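You operate a simulated robot arm through the tools that you are given. There is no shell and no other tool.

Carry out the task below with a simulated robot arm. There is one attempt and no reset: what you move stays moved.

## Task
Put the green carton labelled "59" from the top of the speckled table on the yellow sheet and the green carton that says "26" on the top of the green table. Open the cream door, put the grey jar on the second shelf from the bottom of the tall rack away on the inside of the wall cupboard and shut the door again. Take the white cloth and leave it in the green basket. Take the card sleeve that says "72" from the top of the grey trolley and put it on the teal board. Take the medium carton from the top of the white bench and put it on the shelf under the cream table. The order is free. Set down upright: green carton, grey jar.

Only the result counts: the job must be done as asked and must still hold three seconds after the hand-in. Knocking over, shifting, dropping, spilling or breaking anything else fails it. Flat cloth is picked up by pressing the open fingertips on it (5 to 10 N) and closing them slowly along it; thin cloth reads only 2 to 8 mm in the jaws.

## Robot
A 7-joint arm with a two-finger parallel gripper on a trunk, on a base that drives. Base frame: it is fixed to the floor where the robot stands at the start and does not move with it; the origin is under the middle of the robot, x ahead of it, y to its left, z up. Lengths are in mm, angles in degrees, forces in N, time in s.
With the tool pointing down near the work surface it reaches from about 360 to 780 mm from the robot's upright axis, wherever it stands. Its first joint turns from -143.0 to 143.0 degrees. Places, roughly: card sleeve [-9500, -5750, 750]; cream door [1300, 1200, 1700]; green basket (26x21x14 cm) [-7200, -3800, 800]; green carton [3500, -750, 750]; grey jar [-1750, 2750, 750]; inside of the wall cupboard (39x17 cm) [1320, 1320, 1580]; medium carton [-1000, -9500, 1000]; shelf under the cream table [-1200, -4800, 200]; teal board (14x11x1 cm) [-9700, -5800, 600]; top of the green table [2200, -3400, 700]; white cloth (7x11x4 cm) [-6900, -3300, 800]; yellow sheet [3250, -750, 750]. Payload 3 kg.
Tool frame: the origin (TCP) lies between the finger pads and is the grasp point; the fingertips stand 30 mm ahead of it; z points along the fingers, y is the line along which they close. The gripper opens to 110 mm. The fingers are 20 mm wide and 10 mm thick; the gripper's body (48 by 112 mm) begins 55 mm behind the TCP.
Orientation is told as [roll, pitch, yaw] about the base's x, y, z axes, in that order, counted from this pose: with the fingers straight down and closing along the base's y, the tool's x points along the base's -x, its y along +y and its z along -z.

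## Interface
- The arm moves only by the tool drive_tool. Its argument "commands" is a list that holds one entry, the list of rows, each a list of 6 numbers: the shift along the tool's x, y, z in units of 500 mm (1.0 is 500 mm), then the turn, a rotation vector about the tool's x, y, z in units of 60 degrees (1.0 is 60 degrees). In form: [[[dx, dy, dz, wx, wy, wz], ...]]. A call has 1 to 20 rows; each row is the pose to reach, as a shift and turn from the pose commanded when the call began, along the tool's axes at that moment. "grip" is the closure, from 0 (fully open) to 1 (shut), set as the call begins (left out, the last holds). A call with a number of a shift or a turn outside -1 to 1 is refused whole. Rows are played at 5 a second. More than 50 mm and 8.6 degrees between two rows, or a gripper value outside its range, and nothing of the call is played. A pose out of reach is approached as far as the arm can. The call stops where the force on the tool passes 40 N (or 10 N more than at its start, if that is more) or the arm is blocked; 0.2 s more then pass. Each finger travels about 153 mm/s and halts on what it meets, pressing with about 34 N; the grip force reading is that of the motor and also rises with nothing between the fingers. The clock runs only during rows and for 0.2 s after the last one: add rows that repeat a pose to give the fingers time. The reply holds the time, the measured pose of the TCP, the force on the tool along the base axes, the opening and the grip force, in the units named above and with some noise, with the torque about the TCP (base axes, N m) and any sound that the robot's microphone picked up.
- Cameras (640 x 400 px; columns grow to the right, rows downward): "scene" is now at [616.7, 43.5, 1100.9]; the picture's right is [0.01, -0.93, 0.36], its down [-0.67, 0.26, 0.69] and it looks along [-0.74, -0.25, -0.62] (base axes); focal length 214 px, centre (320, 200). "wrist" rides on the gripper at [72, 17, -103] in the tool frame; the picture's right is [-0.23, 0.97, 0.00], its down [-0.76, -0.18, -0.62] and it looks along [-0.61, -0.14, 0.78] (tool axes); focal length 222 px, centre (320, 200).
- get_image(camera): a new picture of that camera. The clock stands still meanwhile.
- move_column(by): slides the trunk up (or, below 0, down) by that many mm; the arm and the scene camera ride with it, the base frame stays. It gives what a move gives, with no picture.
- drive_base(legs): drives the robot by 1 to 6 legs, each [ahead, turn to the left] in mm and degrees, along the robot's own axes; the way and the turn of a leg run together, so that a leg with both is an arc; at most 1500 mm and 180 degrees a leg. The arm and the cameras ride along, it lands a little off, and it stops where it bumps. It gives what a move gives.
- pan_tilt(pan, tilt): turns the head with the scene camera to pan (to the left, within 80 degrees either way) and tilt (down, from -29 to 69), counted from straight ahead of the robot. It gives what a move gives.
- measure_at(camera, pixels): for up to 12 pixels [column, row] of the newest picture of that camera ("zoom" is the newest enlarged one), the place [x, y, z] in the base frame of the surface seen there, good to about 3 mm. The clock stands still meanwhile.
- close_up(camera, box): a new picture of the part [left, top, right, bottom] of that camera's present view, enlarged. The clock stands still meanwhile.
- sign_off(): hands the job in; it is judged then, once.

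Open the gripper and draw the arm clear of the work before you hand the job in, unless the task says otherwise.

The tools are called after "Request:" as name(argument=value, ...) on one line, values as JSON. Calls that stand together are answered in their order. drive_tool: Moves the arm, as the interface text tells. Its arguments: {"type":"object","properties":{"commands":{"type":"array","items":{"type":"array","items":{"type":"array","items":{"type":"number"}}}},"grip":{"type":"number"}},"required":["commands"]} The other tools are called the same way: move_column (by) slides the trunk up or down; drive_base (legs) drives the base; pan_tilt (pan, tilt) turns the head that bears the scene camera; get_image (camera) takes a picture; measure_at (camera, pixels) gives the place of the surface under pixels of a picture; close_up (camera, box) takes an enlarged picture of a part of a camera's view; sign_off () hands the job in.

At the start:

```text
time: 0.0
tool_pos: [581.4, 72.7, 1043.3]
tcp_rot: [0.0, 0.0, 0.7]
contact_force: [-1.0, 0.2, -0.1]
wrist_torque: [0.0, -0.04, -0.01]
gripper_width: 110.1
gripper_force: 0.0
trunk travel left (down, up): [-250.0, 240.0]
robot x, y, heading: [-2.1, -17.2, -0.1]
head pan, tilt: [-21.4, 48.2]
```

scene: 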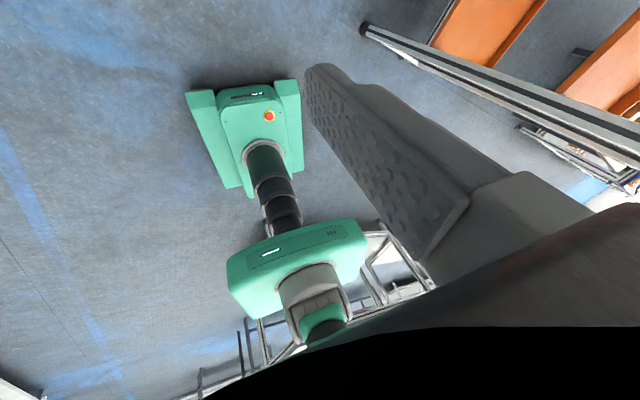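
wrist: 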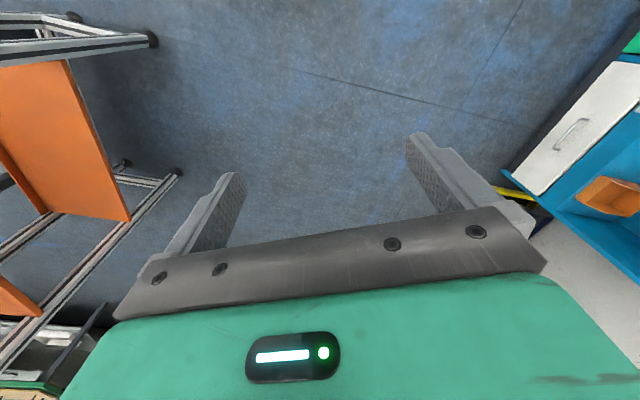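

I begin by looking around: the scene picture shows the robot's own trunk and arm from ahead, so I take fresh pictures from both cameras.

Request:
get_image(camera="scene")

Request:
get_image(camera="wrist")

```text
taken
```

scene: 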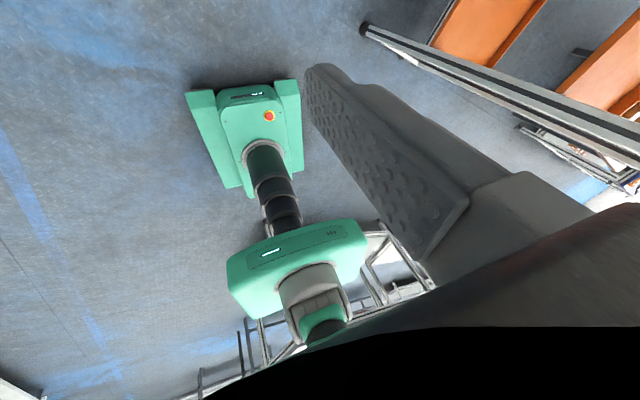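

```text
taken
```

wrist: 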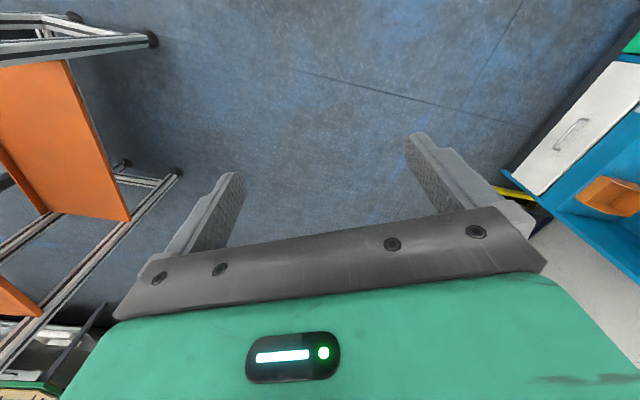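

The scene camera appears to sit ahead of the robot looking back at it; I turn the head to learn how it responds.

Request:
pan_tilt(pan=0, tilt=20)

Request:
get_image(camera="scene")

```text
time: 0.9
tool_pos: [581.8, 72.0, 1044.6]
tcp_rot: [0.0, -0.1, 0.7]
contact_force: [-0.9, -0.6, -0.8]
wrist_torque: [0.01, -0.01, -0.02]
gripper_width: 109.8
gripper_force: 0.1
trunk travel left (down, up): [-250.0, 240.0]
robot x, y, heading: [-2.5, -11.0, -0.2]
head pan, tilt: [0.0, 20.0]
```

```text
taken
```

scene: 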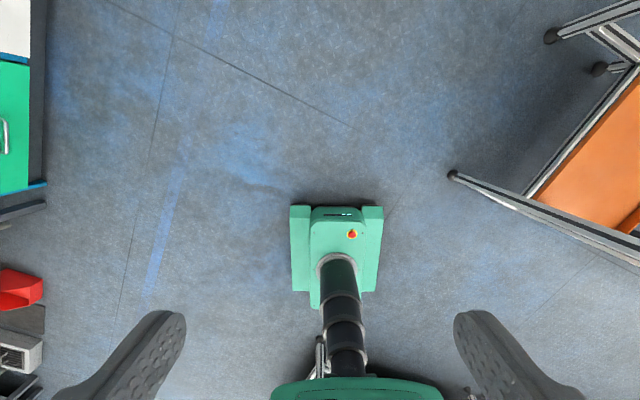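

The view now looks roughly straight down with a green base at (337,250) and finger pads at (150,340) and (500,340). I measure several points to work out where the camera is.

Request:
measure_at(camera="scene", pixels=[[337, 250], [150, 340], [500, 340], [320, 100], [320, 20], [100, 200], [560, 150], [352, 320], [355, 393], [15, 290]])

```text
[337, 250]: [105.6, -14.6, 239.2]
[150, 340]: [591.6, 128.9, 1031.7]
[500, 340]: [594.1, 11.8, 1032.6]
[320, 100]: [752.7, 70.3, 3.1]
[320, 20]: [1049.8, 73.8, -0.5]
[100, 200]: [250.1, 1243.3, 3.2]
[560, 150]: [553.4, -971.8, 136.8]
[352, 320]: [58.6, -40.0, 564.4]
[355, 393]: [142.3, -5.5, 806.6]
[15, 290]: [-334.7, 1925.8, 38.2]
```

The numbers suggest the scene camera sits close to the gripper, with tilt 0 meaning straight down. I tilt to the upper limit and look again.

Request:
pan_tilt(pan=0, tilt=-29)

Request:
get_image(camera="scene")

```text
time: 2.1
tool_pos: [582.3, 72.2, 1043.1]
tcp_rot: [-0.1, -0.1, 0.7]
contact_force: [0.4, 0.1, 0.3]
wrist_torque: [0.01, 0.01, 0.0]
gripper_width: 110.1
gripper_force: 0.0
trunk travel left (down, up): [-250.0, 240.0]
robot x, y, heading: [-3.1, -17.0, 0.2]
head pan, tilt: [0.0, -28.6]
```

```text
taken
```

scene: 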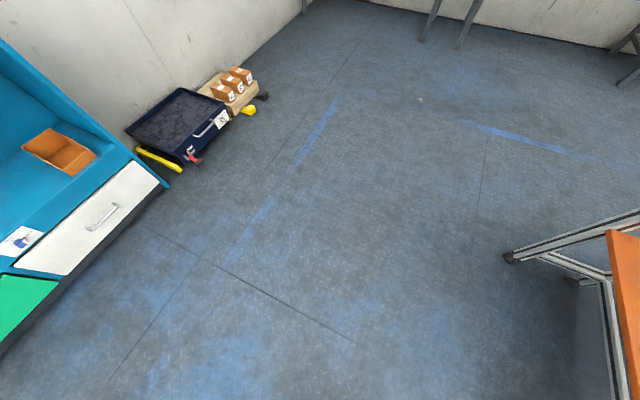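

The view is 61° below level, looking ahead at the blue cabinet and floor. I tip the tool upward by 30° to test whether this camera rides on the arm.

Request:
drive_tool(commands=[[[0, 0, 0, 0, -0.125, 0], [0, 0, 0, 0, -0.25, 0], [0, 0, 0, 0, -0.375, 0], [0, 0, 0, 0, -0.5, 0]]])

Request:
get_image(camera="scene")

```text
time: 3.1
tool_pos: [581.4, 72.5, 1044.1]
tcp_rot: [0.0, -30.1, 0.6]
contact_force: [0.2, -0.1, 0.2]
wrist_torque: [-0.02, 0.02, -0.01]
gripper_width: 109.9
gripper_force: 0.0
trunk travel left (down, up): [-250.0, 240.0]
robot x, y, heading: [-2.8, -14.2, 0.1]
head pan, tilt: [0.0, -28.6]
```

```text
taken
```

scene: 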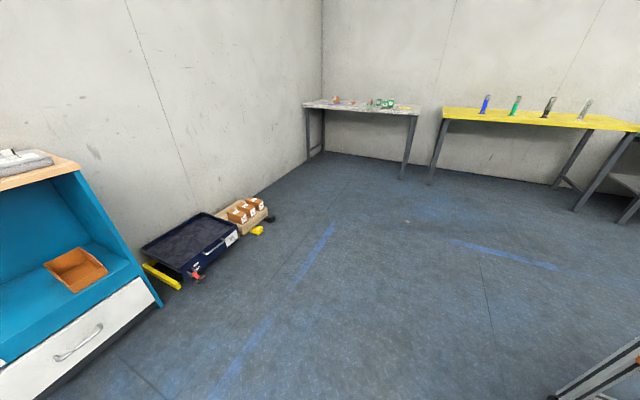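

The scene camera rides on the hand (tilt 0 looks along the fingers), so I can aim it with the arm. The speckled table is at (360,105) and a yellow table at (530,120); I pan left and right to survey.

Request:
close_up(camera="scene", box=[290, 80, 450, 180])

Request:
measure_at(camera="scene", pixels=[[305, 104], [420, 108], [345, 101], [415, 118], [372, 104], [390, 104], [405, 107], [450, 110], [620, 125], [250, 208], [185, 230], [140, 300]])

Request:
pan_tilt(pan=70, tilt=-29)

Request:
get_image(camera="scene")

```text
4.00 times, centred on (370, 130) of scene
```

zoom: 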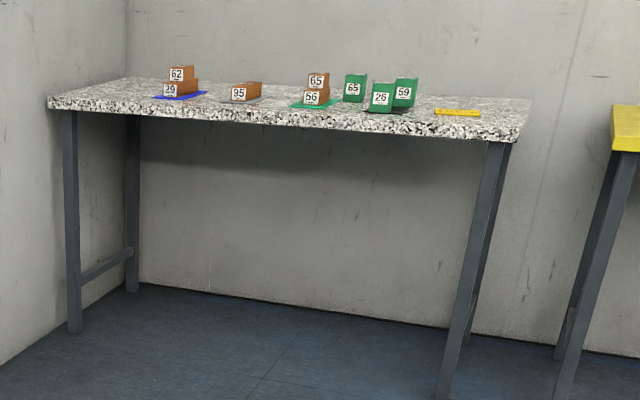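

```text
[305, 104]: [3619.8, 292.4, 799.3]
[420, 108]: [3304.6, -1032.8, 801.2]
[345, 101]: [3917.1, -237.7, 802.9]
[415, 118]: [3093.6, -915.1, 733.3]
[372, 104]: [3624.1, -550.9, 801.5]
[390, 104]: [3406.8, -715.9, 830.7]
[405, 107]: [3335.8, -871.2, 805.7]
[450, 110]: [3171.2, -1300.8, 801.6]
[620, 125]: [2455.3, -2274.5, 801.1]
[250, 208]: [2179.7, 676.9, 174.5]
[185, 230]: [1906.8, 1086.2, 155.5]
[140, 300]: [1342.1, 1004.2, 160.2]
```

```text
time: 4.5
tool_pos: [581.7, 71.8, 1043.7]
tcp_rot: [-0.1, -29.8, 0.7]
contact_force: [1.5, -0.3, -0.2]
wrist_torque: [0.02, -0.04, 0.03]
gripper_width: 109.9
gripper_force: 0.1
trunk travel left (down, up): [-250.0, 240.0]
robot x, y, heading: [-3.9, -9.8, 0.0]
head pan, tilt: [70.0, -28.6]
```

```text
taken
```

scene: 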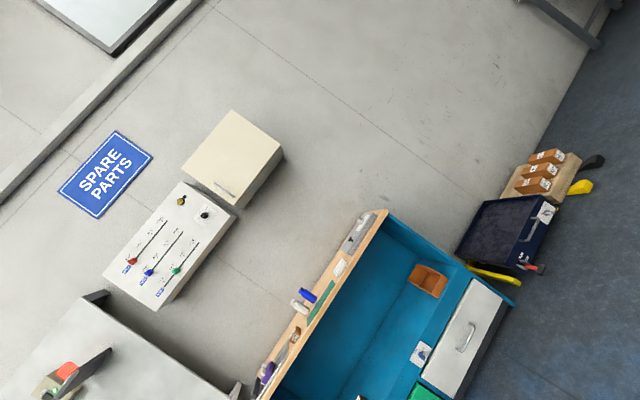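

The cream wall cupboard shows at (235,160), tilted picture; below it there is a wood-topped blue cabinet. I measure the cupboard's corners and things around it.

Request:
close_up(camera="scene", box=[80, 80, 400, 280])

Request:
measure_at(camera="scene", pixels=[[233, 112], [185, 172], [278, 150], [240, 205], [222, 190], [183, 185], [235, 212], [385, 212], [260, 395], [350, 240], [505, 300], [450, 390]])

```text
2.00 times, centred on (240, 180) of scene
```

zoom: 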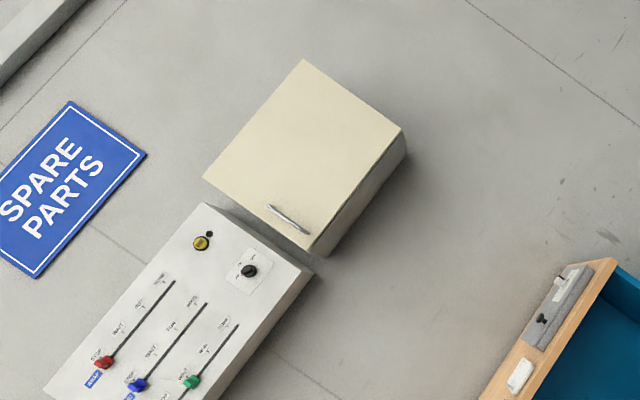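

```text
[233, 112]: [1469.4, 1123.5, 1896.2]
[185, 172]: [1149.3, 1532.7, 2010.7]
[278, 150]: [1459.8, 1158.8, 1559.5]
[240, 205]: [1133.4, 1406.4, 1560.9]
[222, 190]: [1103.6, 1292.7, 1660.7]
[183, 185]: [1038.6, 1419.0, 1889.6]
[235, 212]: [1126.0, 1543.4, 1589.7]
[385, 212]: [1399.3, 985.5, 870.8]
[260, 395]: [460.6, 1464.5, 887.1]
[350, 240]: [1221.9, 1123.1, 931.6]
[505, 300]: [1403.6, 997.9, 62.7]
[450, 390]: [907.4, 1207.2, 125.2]
```

The cupboard's door has a vertical handle near its lower left (zoom (290,220)), hinge on the right; the room is turned about -27° to the base frame. I level the tool so the head pans about the vertical and survey the whole room.

Request:
drive_tool(commands=[[[0, 0, 0, 0, -0.125, 0], [0, 0, 0, 0, -0.25, 0], [0, 0, 0, 0, -0.375, 0], [0, 0, 0, 0, -0.5, 0], [0, 0, 0, 0, -0.625, 0], [0, 0, 0, 0, -0.75, 0], [0, 0, 0, 0, -0.875, 0], [0, 0, 0, 0, -1.0, 0]]])

Request:
pan_tilt(pan=0, tilt=12)

Request:
get_image(camera="scene")

```text
time: 6.3
tool_pos: [629.4, 66.8, 1124.7]
tcp_rot: [1.6, -87.5, -0.9]
contact_force: [0.3, -0.3, -0.9]
wrist_torque: [0.04, -0.03, 0.03]
gripper_width: 109.8
gripper_force: 0.1
out of reach, approached as far as the arm can: row 6, 7, 8
trunk travel left (down, up): [-250.0, 240.0]
robot x, y, heading: [-3.1, -10.6, 0.1]
head pan, tilt: [70.0, -28.6]
```

```text
time: 7.7
tool_pos: [626.6, 67.1, 1125.3]
tcp_rot: [0.1, -87.4, 0.5]
contact_force: [0.0, 0.3, 0.1]
wrist_torque: [0.0, 0.0, 0.03]
gripper_width: 110.1
gripper_force: 0.0
trunk travel left (down, up): [-250.0, 240.0]
robot x, y, heading: [-0.5, -13.0, 0.2]
head pan, tilt: [0.0, 12.0]
```

```text
taken
```

scene: 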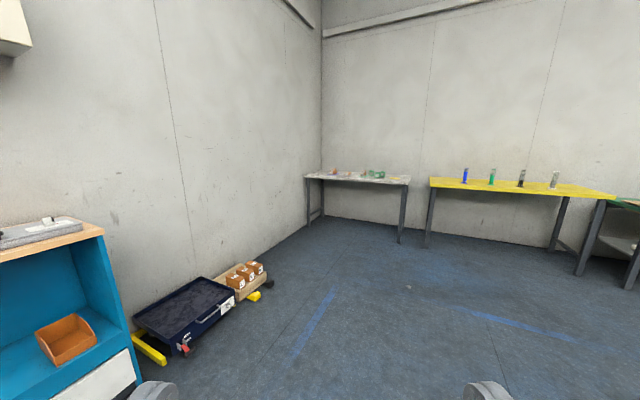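

Level view works well: the speckled table at (360,180), yellow table at (520,190), a green table at right edge. I pan to both sides to complete the map.

Request:
pan_tilt(pan=-75, tilt=12)

Request:
get_image(camera="scene")

Request:
measure_at(camera="scene", pixels=[[100, 200], [200, 200], [320, 200], [420, 200], [520, 200], [100, 260], [200, 260], [320, 260], [420, 260], [520, 260], [600, 260], [320, 320]])

Request:
pan_tilt(pan=75, tilt=12)

Request:
get_image(camera="scene")

```text
time: 9.2
tool_pos: [626.8, 67.3, 1125.3]
tcp_rot: [0.1, -87.5, 0.5]
contact_force: [0.1, -0.1, -0.6]
wrist_torque: [0.04, 0.0, 0.01]
gripper_width: 110.3
gripper_force: 0.1
trunk travel left (down, up): [-250.0, 240.0]
robot x, y, heading: [-1.8, -11.9, -0.3]
head pan, tilt: [-75.0, 12.0]
```

```text
taken
```

scene: 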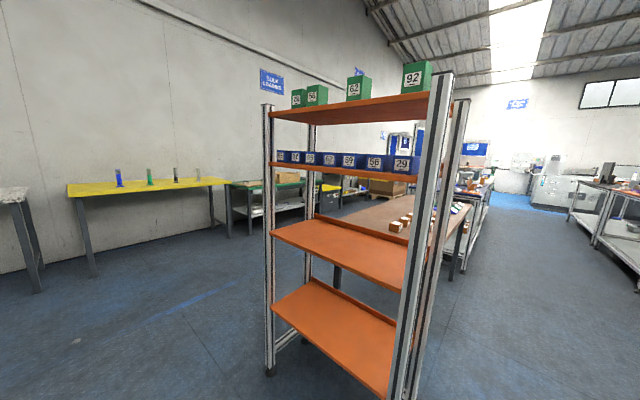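

```text
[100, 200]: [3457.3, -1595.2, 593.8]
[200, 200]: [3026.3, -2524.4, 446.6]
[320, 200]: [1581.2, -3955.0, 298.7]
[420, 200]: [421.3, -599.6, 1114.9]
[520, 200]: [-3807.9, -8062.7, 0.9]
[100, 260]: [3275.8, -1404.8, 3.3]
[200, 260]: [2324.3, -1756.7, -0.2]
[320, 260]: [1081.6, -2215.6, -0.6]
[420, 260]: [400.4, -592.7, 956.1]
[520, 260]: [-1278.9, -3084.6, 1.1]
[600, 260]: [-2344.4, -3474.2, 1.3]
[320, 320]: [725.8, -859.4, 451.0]
```

```text
time: 11.5
tool_pos: [627.5, 65.5, 1125.3]
tcp_rot: [0.1, -87.5, 0.6]
contact_force: [-0.9, 0.4, -0.3]
wrist_torque: [-0.01, 0.05, -0.03]
gripper_width: 109.7
gripper_force: 0.1
trunk travel left (down, up): [-250.0, 240.0]
robot x, y, heading: [1.3, -8.8, -0.1]
head pan, tilt: [75.0, 12.0]
```

```text
taken
```

scene: 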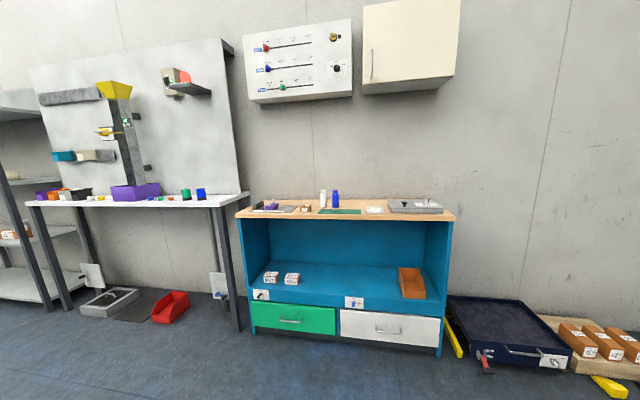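

I have a rough map: the rack's nearest post is at about (420,-600), the way to the speckled table is clear along y≈-80 to -550. I face the head ahead and drive to stand about 520 mm in front of the green cartons.

Request:
pan_tilt(pan=0, tilt=25)

Request:
drive_base(legs=[[0, -10.6], [1500, 0], [900, 0], [0, -13.6]])

Request:
get_image(camera="scene")

```text
time: 13.0
tool_pos: [627.8, 66.1, 1125.6]
tcp_rot: [0.1, -87.4, 0.6]
contact_force: [0.0, 0.4, 0.4]
wrist_torque: [-0.05, -0.01, 0.01]
gripper_width: 110.0
gripper_force: 0.1
trunk travel left (down, up): [-250.0, 240.0]
robot x, y, heading: [-5.0, -12.8, 0.1]
head pan, tilt: [0.0, 25.0]
```

```text
time: 26.1
tool_pos: [2927.1, -590.8, 1126.1]
tcp_rot: [0.4, -87.6, -23.1]
contact_force: [0.1, -0.1, 0.1]
wrist_torque: [-0.05, 0.01, 0.0]
gripper_width: 110.0
gripper_force: 0.2
trunk travel left (down, up): [-250.0, 240.0]
robot x, y, heading: [2319.8, -410.1, -23.5]
head pan, tilt: [0.0, 25.0]
```

```text
taken
```

scene: 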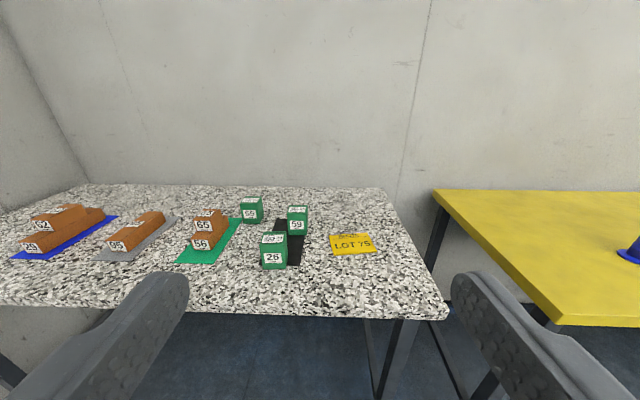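

I see carton "59" at (297,218), "26" at (273,250), a third "65" at (251,210) and the yellow sheet at (352,243). I measure these and zoom in.

Request:
close_up(camera="scene", box=[220, 180, 400, 292])

Request:
measure_at(camera="scene", pixels=[[330, 238], [369, 233], [378, 253], [334, 256], [3, 305], [446, 318], [386, 189], [297, 209], [296, 222], [272, 239], [272, 256], [252, 201]])

```text
3.56 times, centred on (310, 236) of scene
```

zoom: 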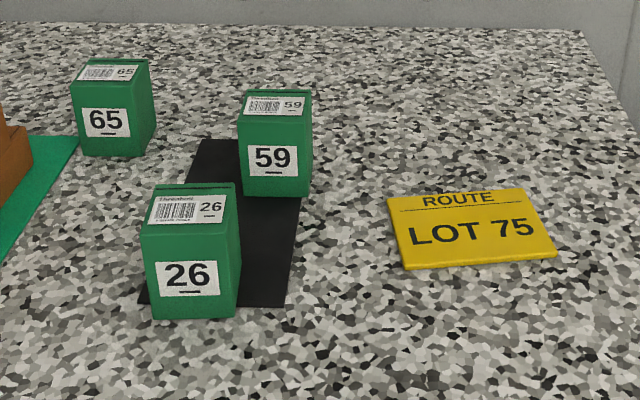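

```text
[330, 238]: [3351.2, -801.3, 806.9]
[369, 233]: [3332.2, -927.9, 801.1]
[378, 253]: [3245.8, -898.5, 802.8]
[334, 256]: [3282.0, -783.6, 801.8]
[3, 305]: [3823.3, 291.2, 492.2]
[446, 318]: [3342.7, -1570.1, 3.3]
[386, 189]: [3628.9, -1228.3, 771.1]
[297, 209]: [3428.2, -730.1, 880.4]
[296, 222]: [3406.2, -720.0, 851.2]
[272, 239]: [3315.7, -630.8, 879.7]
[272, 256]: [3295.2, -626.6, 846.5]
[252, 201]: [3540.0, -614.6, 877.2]
```

I measure the carton tops and the sheet's corners in the zoomed picture.

Request:
measure_at(camera="zoom", pixels=[[247, 95], [306, 94], [308, 115], [242, 115], [162, 190], [232, 188], [236, 222], [146, 222], [390, 197], [524, 190], [554, 255], [405, 267]])

Request:
measure_at(camera="zoom", pixels=[[204, 142], [300, 200], [285, 303], [140, 300], [84, 62], [146, 62], [400, 330], [600, 150], [500, 230], [470, 195], [300, 180], [180, 300]])

```text
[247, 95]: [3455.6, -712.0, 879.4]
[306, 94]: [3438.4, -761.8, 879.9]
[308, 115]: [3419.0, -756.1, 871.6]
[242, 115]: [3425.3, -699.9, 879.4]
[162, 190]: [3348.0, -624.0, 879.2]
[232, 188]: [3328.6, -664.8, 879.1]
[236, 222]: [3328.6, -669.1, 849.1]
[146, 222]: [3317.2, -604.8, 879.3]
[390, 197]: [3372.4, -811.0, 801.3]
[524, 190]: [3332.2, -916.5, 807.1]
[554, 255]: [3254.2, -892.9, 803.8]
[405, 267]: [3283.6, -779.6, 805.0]
```

```text
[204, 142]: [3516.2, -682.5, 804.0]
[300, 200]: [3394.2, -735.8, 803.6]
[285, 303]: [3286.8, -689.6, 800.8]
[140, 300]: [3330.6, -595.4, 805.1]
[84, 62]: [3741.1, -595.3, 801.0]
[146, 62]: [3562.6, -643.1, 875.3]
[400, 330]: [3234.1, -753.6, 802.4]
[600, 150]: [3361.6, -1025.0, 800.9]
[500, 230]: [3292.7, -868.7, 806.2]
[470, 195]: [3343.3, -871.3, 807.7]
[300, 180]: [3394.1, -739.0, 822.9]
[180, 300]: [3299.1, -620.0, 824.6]
```

Carton tops are at z≈880 (cartons 80 tall), sheet centre ≈ (3307,-851). The table edge is 910 mm ahead, so I drive 500 mm nearer and then turn the tool down again.

Request:
drive_base(legs=[[500, 0]])

Request:
drive_tool(commands=[[[0, 0, 0, 0, 0.125, 0], [0, 0, 0, 0, 0.25, 0], [0, 0, 0, 0, 0.375, 0], [0, 0, 0, 0, 0.5, 0], [0, 0, 0, 0, 0.625, 0], [0, 0, 0, 0, 0.75, 0], [0, 0, 0, 0, 0.875, 0], [0, 0, 0, 0, 1.0, 0]]])

```text
time: 29.1
tool_pos: [3387.2, -801.6, 1125.8]
tcp_rot: [0.5, -87.5, -23.9]
contact_force: [0.6, -0.6, 0.3]
wrist_torque: [-0.03, -0.01, -0.02]
gripper_width: 110.0
gripper_force: 0.1
trunk travel left (down, up): [-250.0, 240.0]
robot x, y, heading: [2781.4, -611.6, -24.3]
head pan, tilt: [0.0, 25.0]
```

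```text
time: 30.9
tool_pos: [3387.1, -802.3, 1126.7]
tcp_rot: [0.0, -27.4, -23.5]
contact_force: [-0.5, 0.4, 0.0]
wrist_torque: [0.0, -0.02, 0.02]
gripper_width: 110.1
gripper_force: 0.1
trunk travel left (down, up): [-250.0, 240.0]
robot x, y, heading: [2780.9, -612.2, -24.0]
head pan, tilt: [0.0, 25.0]
```

The tool is at pitch -27; I finish pointing it straight down.

Request:
drive_tool(commands=[[[0, 0, 0, 0, 0.114, 0], [0, 0, 0, 0, 0.228, 0], [0, 0, 0, 0, 0.342, 0], [0, 0, 0, 0, 0.457, 0], [0, 0, 0, 0, 0.457, 0]]])

Request:
pan_tilt(pan=0, tilt=0)

Request:
get_image(camera="scene")

Request:
get_image(camera="wrist")

```text
time: 32.1
tool_pos: [3387.3, -803.0, 1126.3]
tcp_rot: [-0.1, 0.0, -23.5]
contact_force: [0.3, 0.0, -0.2]
wrist_torque: [0.05, 0.03, -0.02]
gripper_width: 110.0
gripper_force: 0.0
trunk travel left (down, up): [-250.0, 240.0]
robot x, y, heading: [2778.2, -609.9, -23.9]
head pan, tilt: [0.0, 25.0]
```

```text
time: 33.0
tool_pos: [3385.8, -802.9, 1127.0]
tcp_rot: [0.1, -0.1, -23.5]
contact_force: [0.2, 0.5, 0.4]
wrist_torque: [-0.02, 0.0, -0.01]
gripper_width: 110.1
gripper_force: 0.1
trunk travel left (down, up): [-250.0, 240.0]
robot x, y, heading: [2782.3, -613.2, -24.2]
head pan, tilt: [0.0, 0.0]
```

```text
taken
```

scene: 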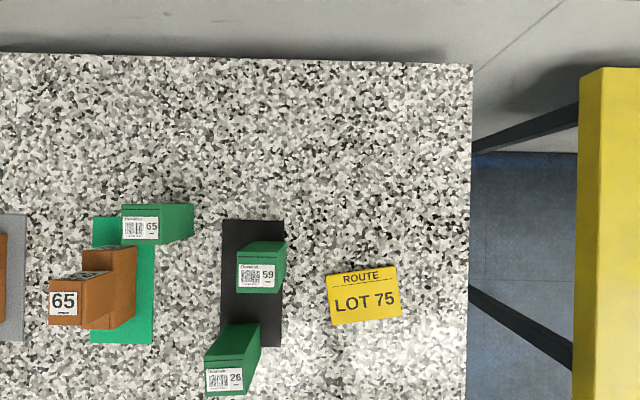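

```text
taken
```

wrist: 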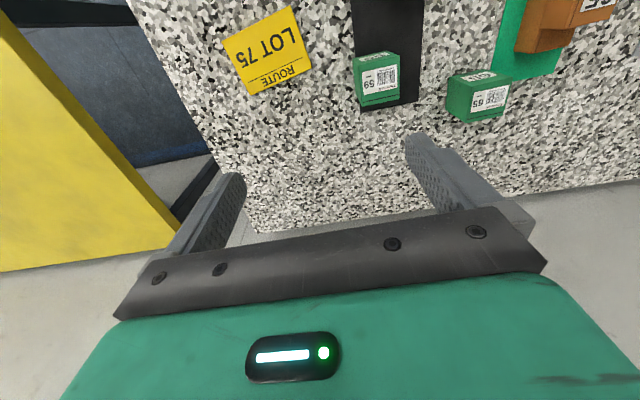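

Now a straight-down view: "59" top at (257,275), "26" top at (225,378), sheet centre (363,297). I zoom in for accurate corners.

Request:
close_up(camera="scene", box=[190, 210, 430, 360])

Request:
measure_at(camera="zoom", pixels=[[128, 110], [240, 106], [240, 216], [128, 218], [366, 160], [545, 144], [565, 285], [380, 305]])

```text
2.67 times, centred on (310, 285) of scene
```

zoom: 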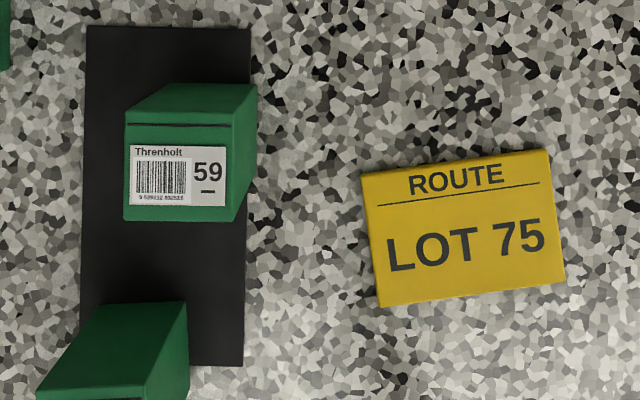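

```text
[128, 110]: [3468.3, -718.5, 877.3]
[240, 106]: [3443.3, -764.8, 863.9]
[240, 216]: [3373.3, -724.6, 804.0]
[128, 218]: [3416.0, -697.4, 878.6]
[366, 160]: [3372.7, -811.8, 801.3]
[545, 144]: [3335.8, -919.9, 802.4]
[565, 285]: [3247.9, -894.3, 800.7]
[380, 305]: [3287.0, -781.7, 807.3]
```

Carton "59" is about 57x57x80, centred near (3432,-734), turned like the table. I move the hand above it and descend to a checking height with fingers open.

Request:
drive_tool(commands=[[[-0.0144, 0.081, 0, 0, 0, 0], [-0.0288, 0.162, 0, 0, 0, 0], [-0.0288, 0.162, 0.09, 0, 0, 0], [-0.0288, 0.162, 0.18, 0, 0, 0], [-0.0288, 0.162, 0.27, 0, 0, 0], [-0.0288, 0.162, 0.32, 0, 0, 0], [-0.0288, 0.162, 0.32, 0, 0, 0]]], grip=0)

Request:
get_image(camera="wrist")

Request:
get_image(camera="scene")

```text
time: 34.6
tool_pos: [3432.9, -735.6, 965.1]
tcp_rot: [-0.1, -0.1, -23.5]
contact_force: [-0.3, -1.3, 0.1]
wrist_torque: [-0.01, -0.05, -0.01]
gripper_width: 110.0
gripper_force: 0.1
trunk travel left (down, up): [-250.0, 240.0]
robot x, y, heading: [2782.6, -613.3, -24.1]
head pan, tilt: [0.0, 0.0]
```

```text
taken
```

wrist: 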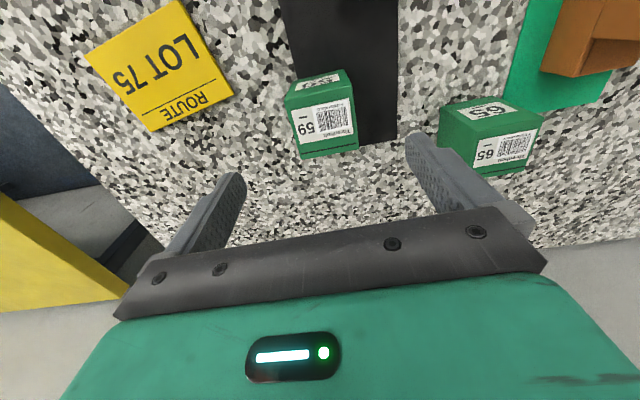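

```text
taken
```

scene: 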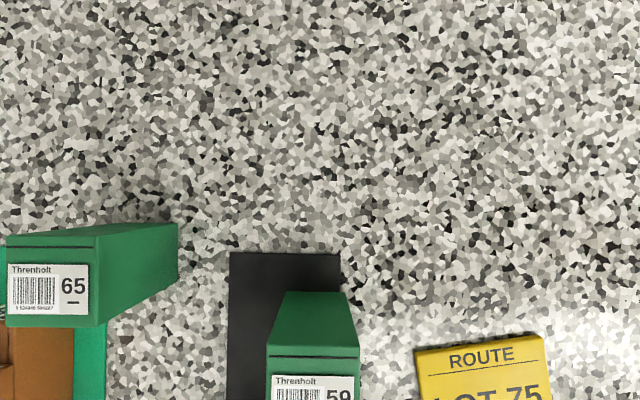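

The carton top in the wrist picture spans about (290–357, 100–158), close to the expected point (320,135). I measure its corners for a final correction.

Request:
measure_at(camera="wrist", pixels=[[290, 112], [350, 100], [356, 145], [302, 155], [325, 130], [345, 200], [237, 180], [412, 140]])

```text
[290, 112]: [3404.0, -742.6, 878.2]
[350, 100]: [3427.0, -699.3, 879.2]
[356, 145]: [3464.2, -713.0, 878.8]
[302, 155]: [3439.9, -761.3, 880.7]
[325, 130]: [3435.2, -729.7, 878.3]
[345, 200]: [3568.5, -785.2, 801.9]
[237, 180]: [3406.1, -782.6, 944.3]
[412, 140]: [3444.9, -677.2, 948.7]
```

The carton's centre is (3434,-730); I shift 5 mm and go down to TCP z=850, then close.

Request:
drive_tool(commands=[[[0.002, 0.01, 0.06, 0, 0, 0], [0.002, 0.01, 0.12, 0, 0, 0], [0.002, 0.01, 0.18, 0, 0, 0], [0.002, 0.01, 0.228, 0, 0, 0], [0.002, 0.01, 0.228, 0, 0, 0]]])

Request:
drive_tool(commands=[[[0, 0, 0, 0, 0, 0], [0, 0, 0, 0, 0, 0], [0, 0, 0, 0, 0, 0], [0, 0, 0, 0, 0, 0]]], grip=0.65)

```text
time: 35.8
tool_pos: [3432.9, -729.2, 851.6]
tcp_rot: [0.1, -0.2, -23.5]
contact_force: [0.0, -0.6, -0.2]
wrist_torque: [0.0, 0.01, -0.02]
gripper_width: 110.2
gripper_force: 0.0
trunk travel left (down, up): [-250.0, 240.0]
robot x, y, heading: [2782.9, -612.7, -24.2]
head pan, tilt: [0.0, 0.0]
```

```text
time: 36.8
tool_pos: [3433.3, -731.2, 850.8]
tcp_rot: [0.0, -0.1, -23.5]
contact_force: [0.3, -1.9, 1.1]
wrist_torque: [-0.12, -0.05, -0.08]
gripper_width: 55.9
gripper_force: 33.7
trunk travel left (down, up): [-250.0, 240.0]
robot x, y, heading: [2781.5, -611.4, -24.2]
head pan, tilt: [0.0, 0.0]
```

Gripped at 56 mm width. I lift, carry over to the sheet's centre (3308,-851) and lower to just above it.

Request:
drive_tool(commands=[[[0, 0, -0.06, 0, 0, 0], [0, 0, -0.13, 0, 0, 0], [0, 0, -0.2, 0, 0, 0], [0.033, -0.08, -0.2, 0, 0, 0], [0.066, -0.16, -0.2, 0, 0, 0], [0.1, -0.24, -0.2, 0, 0, 0], [0.133, -0.319, -0.2, 0, 0, 0], [0.133, -0.319, -0.2, 0, 0, 0]]])

Request:
get_image(camera="wrist")

Request:
get_image(camera="scene")

```text
time: 38.6
tool_pos: [3309.5, -847.7, 951.8]
tcp_rot: [0.0, 0.0, -23.5]
contact_force: [0.4, 0.2, 1.4]
wrist_torque: [-0.01, 0.0, -0.01]
gripper_width: 38.5
gripper_force: 0.1
trunk travel left (down, up): [-250.0, 240.0]
robot x, y, heading: [2782.0, -608.6, -24.3]
head pan, tilt: [0.0, 0.0]
```

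```text
taken
```

wrist: 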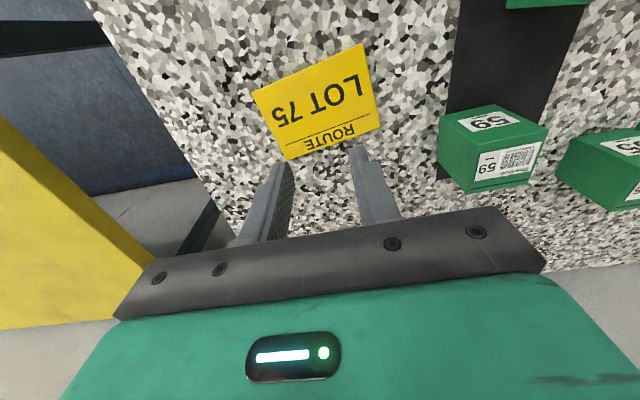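

```text
taken
```

scene: 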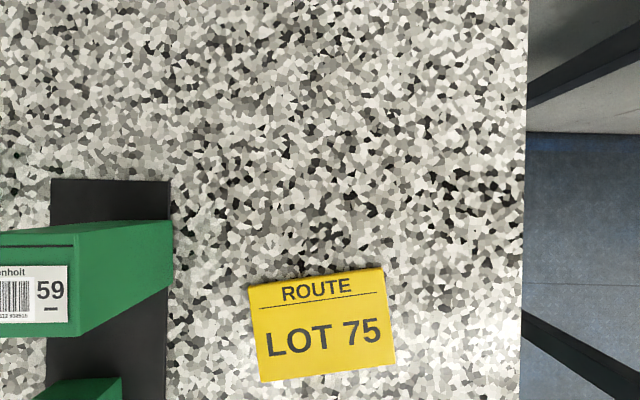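

The carton slipped out (width fell to 38.5) and stands back on the black sheet at wrist (490,150). I check its present place before trying again with a fuller grip and a slower lift.

Request:
measure_at(camera="wrist", pixels=[[442, 122], [494, 106], [545, 126], [472, 142], [545, 140], [472, 190], [530, 180], [480, 165]])

Request:
measure_at(camera="scene", pixels=[[72, 250], [66, 335], [10, 335], [10, 250], [40, 290], [40, 225], [168, 225], [172, 290], [100, 330], [120, 380], [110, 220], [60, 320]])

```text
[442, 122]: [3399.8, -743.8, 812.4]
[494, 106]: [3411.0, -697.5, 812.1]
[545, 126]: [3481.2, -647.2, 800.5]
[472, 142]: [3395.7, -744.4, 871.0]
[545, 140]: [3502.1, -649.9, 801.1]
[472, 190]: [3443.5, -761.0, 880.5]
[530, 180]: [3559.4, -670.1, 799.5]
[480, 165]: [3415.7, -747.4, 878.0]
```

```text
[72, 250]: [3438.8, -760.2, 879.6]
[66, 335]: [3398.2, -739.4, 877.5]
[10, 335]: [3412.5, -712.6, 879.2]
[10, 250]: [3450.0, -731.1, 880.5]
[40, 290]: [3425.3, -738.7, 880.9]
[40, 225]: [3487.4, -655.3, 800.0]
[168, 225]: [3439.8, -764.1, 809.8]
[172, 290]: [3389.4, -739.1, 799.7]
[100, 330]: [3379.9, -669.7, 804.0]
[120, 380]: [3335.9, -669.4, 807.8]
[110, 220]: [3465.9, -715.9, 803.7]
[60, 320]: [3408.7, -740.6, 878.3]
```

The carton still stands at about (3432,-731). I open, go back over it, descend to z=842, and grip with full closure.

Request:
drive_tool(commands=[[[-0.033, 0.078, 0, 0, 0, 0], [-0.066, 0.156, 0, 0, 0, 0], [-0.1, 0.234, 0, 0, 0, 0], [-0.133, 0.312, 0, 0, 0, 0], [-0.133, 0.312, 0, 0, 0, 0], [-0.133, 0.312, 0.07, 0, 0, 0], [-0.133, 0.312, 0.14, 0, 0, 0], [-0.133, 0.312, 0.19, 0, 0, 0], [-0.133, 0.312, 0.22, 0, 0, 0], [-0.133, 0.312, 0.22, 0, 0, 0]]], grip=0)

Request:
drive_tool(commands=[[[0, 0, 0, 0, 0, 0], [0, 0, 0, 0, 0, 0], [0, 0, 0, 0, 0, 0], [0, 0, 0, 0, 0, 0], [0, 0, 0, 0, 0, 0]]], grip=1)

Request:
drive_tool(commands=[[[0, 0, -0.005, 0, 0, 0], [0, 0, -0.01, 0, 0, 0], [0, 0, -0.015, 0, 0, 0], [0, 0, -0.02, 0, 0, 0], [0, 0, -0.02, 0, 0, 0]]])

```text
time: 40.8
tool_pos: [3432.6, -732.5, 845.6]
tcp_rot: [0.0, -0.1, -23.5]
contact_force: [0.3, 0.4, -0.7]
wrist_torque: [0.03, 0.04, 0.02]
gripper_width: 110.0
gripper_force: 0.1
trunk travel left (down, up): [-250.0, 240.0]
robot x, y, heading: [2782.2, -610.5, -24.1]
head pan, tilt: [0.0, 0.0]
```

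```text
time: 42.0
tool_pos: [3431.2, -732.4, 844.2]
tcp_rot: [0.0, 0.0, -23.5]
contact_force: [0.6, -0.2, 1.1]
wrist_torque: [-0.06, 0.0, 0.03]
gripper_width: 55.9
gripper_force: 33.9
trunk travel left (down, up): [-250.0, 240.0]
robot x, y, heading: [2779.2, -611.1, -24.2]
head pan, tilt: [0.0, 0.0]
```

```text
time: 43.2
tool_pos: [3432.6, -731.9, 852.6]
tcp_rot: [0.0, -0.1, -23.4]
contact_force: [0.2, 0.3, -2.3]
wrist_torque: [0.04, -0.02, 0.02]
gripper_width: 55.7
gripper_force: 34.2
trunk travel left (down, up): [-250.0, 240.0]
robot x, y, heading: [2782.2, -615.3, -23.8]
head pan, tilt: [0.0, 0.0]
```

Force now reads about -2.3 N along z, so something of ~0.25 kg hangs in the jaws. I check with the wrist picture whether the carton rose.

Request:
drive_tool(commands=[[[0, 0, -0.01, 0, 0, 0], [0, 0, -0.02, 0, 0, 0], [0, 0, -0.03, 0, 0, 0], [0, 0, -0.04, 0, 0, 0], [0, 0, -0.04, 0, 0, 0]]])

Request:
get_image(camera="wrist")

```text
time: 44.4
tool_pos: [3434.2, -733.2, 872.6]
tcp_rot: [0.0, -0.1, -23.4]
contact_force: [-0.9, -0.1, -1.6]
wrist_torque: [0.01, -0.01, -0.01]
gripper_width: 55.5
gripper_force: 33.9
trunk travel left (down, up): [-250.0, 240.0]
robot x, y, heading: [2783.1, -608.7, -24.2]
head pan, tilt: [0.0, 0.0]
```

```text
taken
```

wrist: 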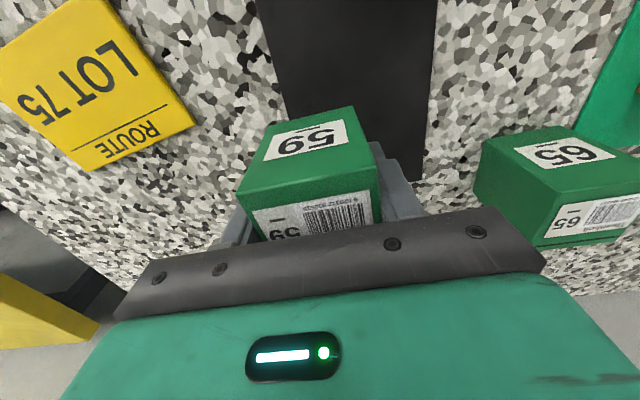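

The carton seems held; I measure its top height to see if it is rising with the hand.

Request:
measure_at(camera="wrist", pixels=[[300, 150], [310, 215], [350, 215], [280, 225], [360, 195]])

```text
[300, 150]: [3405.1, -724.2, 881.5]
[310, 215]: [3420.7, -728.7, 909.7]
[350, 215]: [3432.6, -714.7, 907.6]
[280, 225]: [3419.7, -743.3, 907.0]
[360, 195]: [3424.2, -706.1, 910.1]
```

It rises with the hand (top 908, no slip). I go on slowly: 30 mm up, then over to the sheet in small steps.

Request:
drive_tool(commands=[[[0, 0, -0.02, 0, 0, 0], [0, 0, -0.04, 0, 0, 0], [0, 0, -0.06, 0, 0, 0], [0.0112, -0.0264, -0.06, 0, 0, 0], [0.0224, -0.0528, -0.06, 0, 0, 0], [0.0337, -0.0793, -0.06, 0, 0, 0], [0.0449, -0.1057, -0.06, 0, 0, 0], [0.0561, -0.1321, -0.06, 0, 0, 0], [0.0673, -0.1585, -0.06, 0, 0, 0], [0.0785, -0.1849, -0.06, 0, 0, 0], [0.0897, -0.2113, -0.06, 0, 0, 0], [0.101, -0.2378, -0.06, 0, 0, 0], [0.1122, -0.2642, -0.06, 0, 0, 0], [0.1234, -0.2906, -0.06, 0, 0, 0], [0.1346, -0.317, -0.06, 0, 0, 0], [0.1346, -0.317, -0.06, 0, 0, 0]]])

Request:
get_image(camera="wrist")

```text
time: 47.8
tool_pos: [3306.8, -849.3, 901.4]
tcp_rot: [0.0, -0.1, -23.6]
contact_force: [-0.7, 0.3, -3.1]
wrist_torque: [-0.04, -0.02, 0.01]
gripper_width: 55.3
gripper_force: 33.9
trunk travel left (down, up): [-250.0, 240.0]
robot x, y, heading: [2785.1, -613.8, -24.5]
head pan, tilt: [0.0, 0.0]
```

```text
taken
```

wrist: 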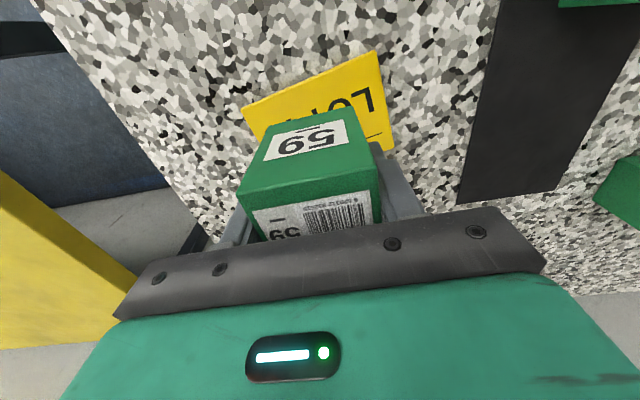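

Held over the sheet. I lower to just above contact, then in small steps while watching the force.

Request:
drive_tool(commands=[[[0, 0, 0.02, 0, 0, 0], [0, 0, 0.04, 0, 0, 0], [0, 0, 0.06, 0, 0, 0], [0, 0, 0.08, 0, 0, 0], [0, 0, 0.096, 0, 0, 0], [0, 0, 0.1, 0, 0, 0], [0, 0, 0.104, 0, 0, 0], [0, 0, 0.106, 0, 0, 0], [0, 0, 0.106, 0, 0, 0]]])

```text
time: 49.8
tool_pos: [3307.9, -850.8, 848.8]
tcp_rot: [0.0, -0.2, -23.5]
contact_force: [0.9, 0.3, -1.4]
wrist_torque: [-0.01, 0.01, 0.01]
gripper_width: 55.6
gripper_force: 33.8
trunk travel left (down, up): [-250.0, 240.0]
robot x, y, heading: [2780.8, -611.6, -24.0]
head pan, tilt: [0.0, 0.0]
```

Request:
drive_tool(commands=[[[0, 0, 0.002, 0, 0, 0], [0, 0, 0.004, 0, 0, 0], [0, 0, 0.006, 0, 0, 0], [0, 0, 0.006, 0, 0, 0]]])

```text
time: 50.8
tool_pos: [3309.1, -851.2, 846.8]
tcp_rot: [-0.1, -0.1, -23.4]
contact_force: [-1.1, 2.4, 4.3]
wrist_torque: [0.1, 0.09, 0.02]
gripper_width: 56.0
gripper_force: 33.7
trunk travel left (down, up): [-250.0, 240.0]
robot x, y, heading: [2779.9, -612.5, -24.2]
head pan, tilt: [0.0, 0.0]
```

The force along z turned to +4.3 N, so the carton stands on the sheet. I open the gripper and then rise.

Request:
drive_tool(commands=[[[0, 0, 0, 0, 0, 0], [0, 0, 0, 0, 0, 0], [0, 0, 0, 0, 0, 0], [0, 0, 0, 0, 0, 0]]], grip=0)

Request:
drive_tool(commands=[[[0, 0, -0.04, 0, 0, 0], [0, 0, -0.1, 0, 0, 0], [0, 0, -0.18, 0, 0, 0], [0, 0, -0.24, 0, 0, 0], [0, 0, -0.24, 0, 0, 0]]])

Request:
get_image(camera="wrist")

Request:
get_image(camera="scene")

```text
time: 51.8
tool_pos: [3308.7, -850.8, 846.2]
tcp_rot: [0.0, -0.2, -23.5]
contact_force: [-1.1, -0.8, 0.0]
wrist_torque: [-0.02, -0.02, -0.02]
gripper_width: 109.8
gripper_force: 0.0
trunk travel left (down, up): [-250.0, 240.0]
robot x, y, heading: [2779.6, -612.1, -24.3]
head pan, tilt: [0.0, 0.0]
```

```text
time: 53.0
tool_pos: [3309.2, -851.6, 966.1]
tcp_rot: [0.0, -0.1, -23.5]
contact_force: [0.4, -0.2, -1.1]
wrist_torque: [-0.03, 0.01, 0.0]
gripper_width: 110.2
gripper_force: 0.1
trunk travel left (down, up): [-250.0, 240.0]
robot x, y, heading: [2780.8, -612.9, -24.4]
head pan, tilt: [0.0, 0.0]
```

```text
taken
```

wrist: 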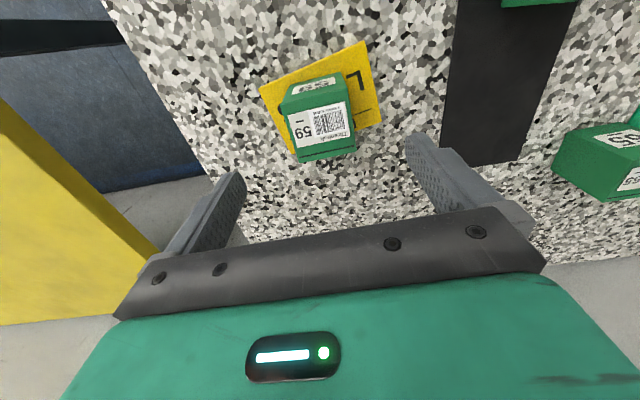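

```text
taken
```

scene: 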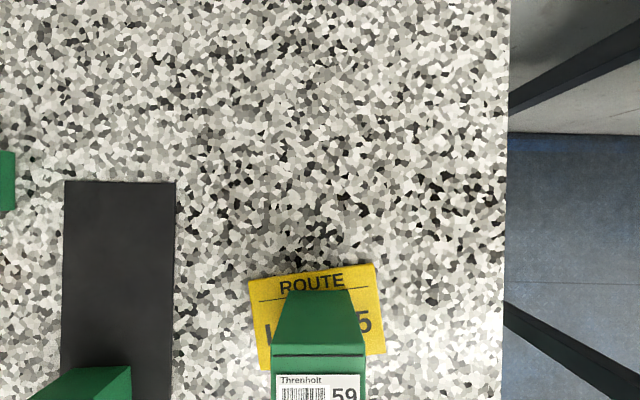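

"59" stands on the yellow sheet. Next I move above carton "26" near (3321,-636) and look with the wrist camera.

Request:
drive_tool(commands=[[[0.03, 0.081, 0, 0, 0, 0], [0.06, 0.162, 0, 0, 0, 0], [0.09, 0.243, 0, 0, 0, 0], [0.12, 0.324, 0, 0, 0, 0], [0.15, 0.405, 0, 0, 0, 0], [0.15, 0.405, 0, 0, 0, 0]]])

Request:
get_image(camera="wrist")

```text
time: 54.4
tool_pos: [3322.4, -631.6, 964.4]
tcp_rot: [0.0, 0.0, -23.5]
contact_force: [-1.1, 0.3, 0.6]
wrist_torque: [0.02, 0.0, -0.01]
gripper_width: 110.1
gripper_force: 0.1
trunk travel left (down, up): [-250.0, 240.0]
robot x, y, heading: [2783.3, -611.6, -24.1]
head pan, tilt: [0.0, 0.0]
```

```text
taken
```

wrist: 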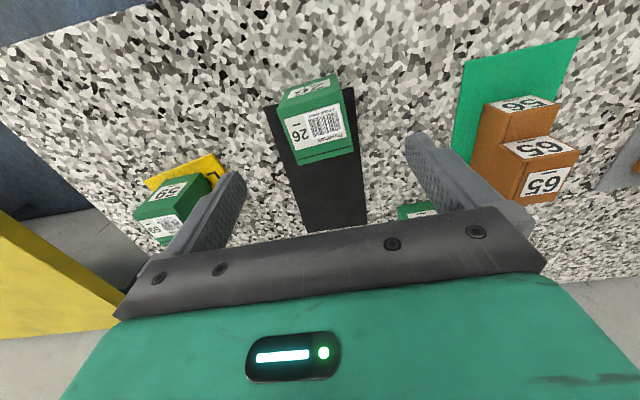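

Request:
measure_at(camera="wrist", pixels=[[285, 120], [342, 105], [351, 148], [299, 163], [318, 135]])

```text
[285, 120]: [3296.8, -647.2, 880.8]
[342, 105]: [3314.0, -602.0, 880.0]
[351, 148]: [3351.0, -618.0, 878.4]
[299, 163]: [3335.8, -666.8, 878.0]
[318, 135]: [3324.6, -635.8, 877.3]
```

Carton "26" centre is (3324,-634), right under the hand. I descend to z≈843 and close fully.

Request:
drive_tool(commands=[[[-0.005, -0.002, 0.07, 0, 0, 0], [-0.005, -0.002, 0.14, 0, 0, 0], [-0.005, -0.002, 0.2, 0, 0, 0], [-0.005, -0.002, 0.242, 0, 0, 0], [-0.005, -0.002, 0.242, 0, 0, 0]]])

Request:
drive_tool(commands=[[[0, 0, 0, 0, 0, 0], [0, 0, 0, 0, 0, 0], [0, 0, 0, 0, 0, 0], [0, 0, 0, 0, 0, 0], [0, 0, 0, 0, 0, 0]]], grip=1)

Request:
drive_tool(commands=[[[0, 0, -0.01, 0, 0, 0], [0, 0, -0.02, 0, 0, 0], [0, 0, -0.04, 0, 0, 0], [0, 0, -0.06, 0, 0, 0], [0, 0, -0.08, 0, 0, 0], [0, 0, -0.1, 0, 0, 0], [0, 0, -0.12, 0, 0, 0], [0, 0, -0.14, 0, 0, 0], [0, 0, -0.16, 0, 0, 0], [0, 0, -0.18, 0, 0, 0], [0, 0, -0.2, 0, 0, 0], [0, 0, -0.22, 0, 0, 0], [0, 0, -0.24, 0, 0, 0], [0, 0, -0.24, 0, 0, 0]]])

Request:
get_image(camera="wrist")

```text
time: 55.6
tool_pos: [3324.1, -634.9, 847.0]
tcp_rot: [0.0, -0.1, -23.5]
contact_force: [0.6, 0.6, 0.0]
wrist_torque: [-0.03, 0.01, -0.01]
gripper_width: 110.1
gripper_force: 0.0
trunk travel left (down, up): [-250.0, 240.0]
robot x, y, heading: [2783.4, -607.2, -24.2]
head pan, tilt: [0.0, 0.0]
```

```text
time: 56.8
tool_pos: [3323.4, -635.5, 846.1]
tcp_rot: [0.0, -0.1, -23.6]
contact_force: [0.9, 2.2, 0.4]
wrist_torque: [0.0, -0.09, 0.09]
gripper_width: 56.4
gripper_force: 33.9
trunk travel left (down, up): [-250.0, 240.0]
robot x, y, heading: [2778.8, -613.1, -24.3]
head pan, tilt: [0.0, 0.0]
```

```text
time: 59.8
tool_pos: [3320.8, -635.8, 964.5]
tcp_rot: [0.0, 0.0, -23.6]
contact_force: [0.6, 0.0, -1.9]
wrist_torque: [-0.01, -0.01, 0.0]
gripper_width: 56.6
gripper_force: 33.9
trunk travel left (down, up): [-250.0, 240.0]
robot x, y, heading: [2783.6, -611.4, -24.2]
head pan, tilt: [0.0, 0.0]
```

```text
taken
```

wrist: 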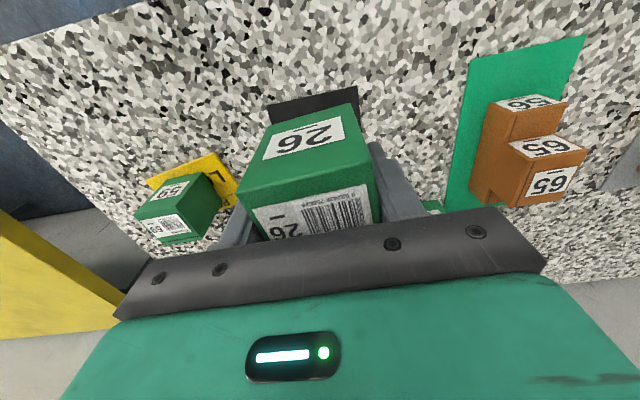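

"26" is held firmly (1.9 N). I raise it a bit, back away from the table and look towards the green table with the head tilted up.

Request:
drive_tool(commands=[[[0, 0, -0.03, 0, 0, 0], [0, 0, -0.06, 0, 0, 0], [0, 0, -0.09, 0, 0, 0], [0, 0, -0.12, 0, 0, 0], [0, 0, -0.15, 0, 0, 0], [0, 0, -0.15, 0, 0, 0]]])

Request:
drive_base(legs=[[-650, 0], [0, -60]])

Request:
pan_tilt(pan=0, tilt=-29)

Request:
get_image(camera="scene")

```text
time: 61.2
tool_pos: [3321.5, -638.0, 1040.2]
tcp_rot: [0.0, -0.1, -23.5]
contact_force: [-0.4, -0.2, -2.2]
wrist_torque: [0.03, 0.01, 0.0]
gripper_width: 56.7
gripper_force: 34.3
trunk travel left (down, up): [-250.0, 240.0]
robot x, y, heading: [2784.3, -612.0, -24.1]
head pan, tilt: [0.0, 0.0]
```

```text
time: 67.5
tool_pos: [2437.9, -810.5, 1039.3]
tcp_rot: [0.1, -0.1, -82.0]
contact_force: [-0.2, 0.4, -0.9]
wrist_torque: [0.0, -0.02, 0.0]
gripper_width: 56.6
gripper_force: 33.7
trunk travel left (down, up): [-250.0, 240.0]
robot x, y, heading: [2215.4, -331.0, -82.9]
head pan, tilt: [0.0, 0.0]
```

```text
time: 68.4
tool_pos: [2439.2, -811.1, 1040.8]
tcp_rot: [0.2, -0.1, -82.1]
contact_force: [0.2, -0.6, -2.0]
wrist_torque: [-0.01, 0.02, -0.04]
gripper_width: 55.9
gripper_force: 34.2
trunk travel left (down, up): [-250.0, 240.0]
robot x, y, heading: [2214.8, -330.6, -82.7]
head pan, tilt: [0.0, -28.6]
```

```text
taken
```

scene: 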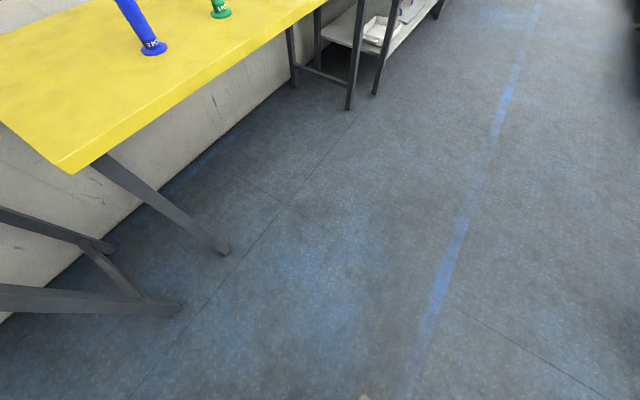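

The green table's legs start at around (350,105) beyond the yellow table. I measure legs and floor marks to plan the way.

Request:
measure_at(camera="scene", pixels=[[350, 107], [375, 93], [437, 15], [225, 250], [75, 165], [325, 2], [370, 45], [440, 240], [525, 40], [600, 200], [630, 100], [300, 200]])

```text
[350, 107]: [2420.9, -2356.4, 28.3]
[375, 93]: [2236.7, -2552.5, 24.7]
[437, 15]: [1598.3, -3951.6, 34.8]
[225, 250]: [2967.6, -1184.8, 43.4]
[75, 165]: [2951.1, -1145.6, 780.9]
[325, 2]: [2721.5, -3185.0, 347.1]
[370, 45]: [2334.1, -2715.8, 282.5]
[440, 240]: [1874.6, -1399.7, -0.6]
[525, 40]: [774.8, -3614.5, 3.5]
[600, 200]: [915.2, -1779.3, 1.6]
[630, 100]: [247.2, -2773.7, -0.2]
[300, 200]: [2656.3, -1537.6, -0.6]
```

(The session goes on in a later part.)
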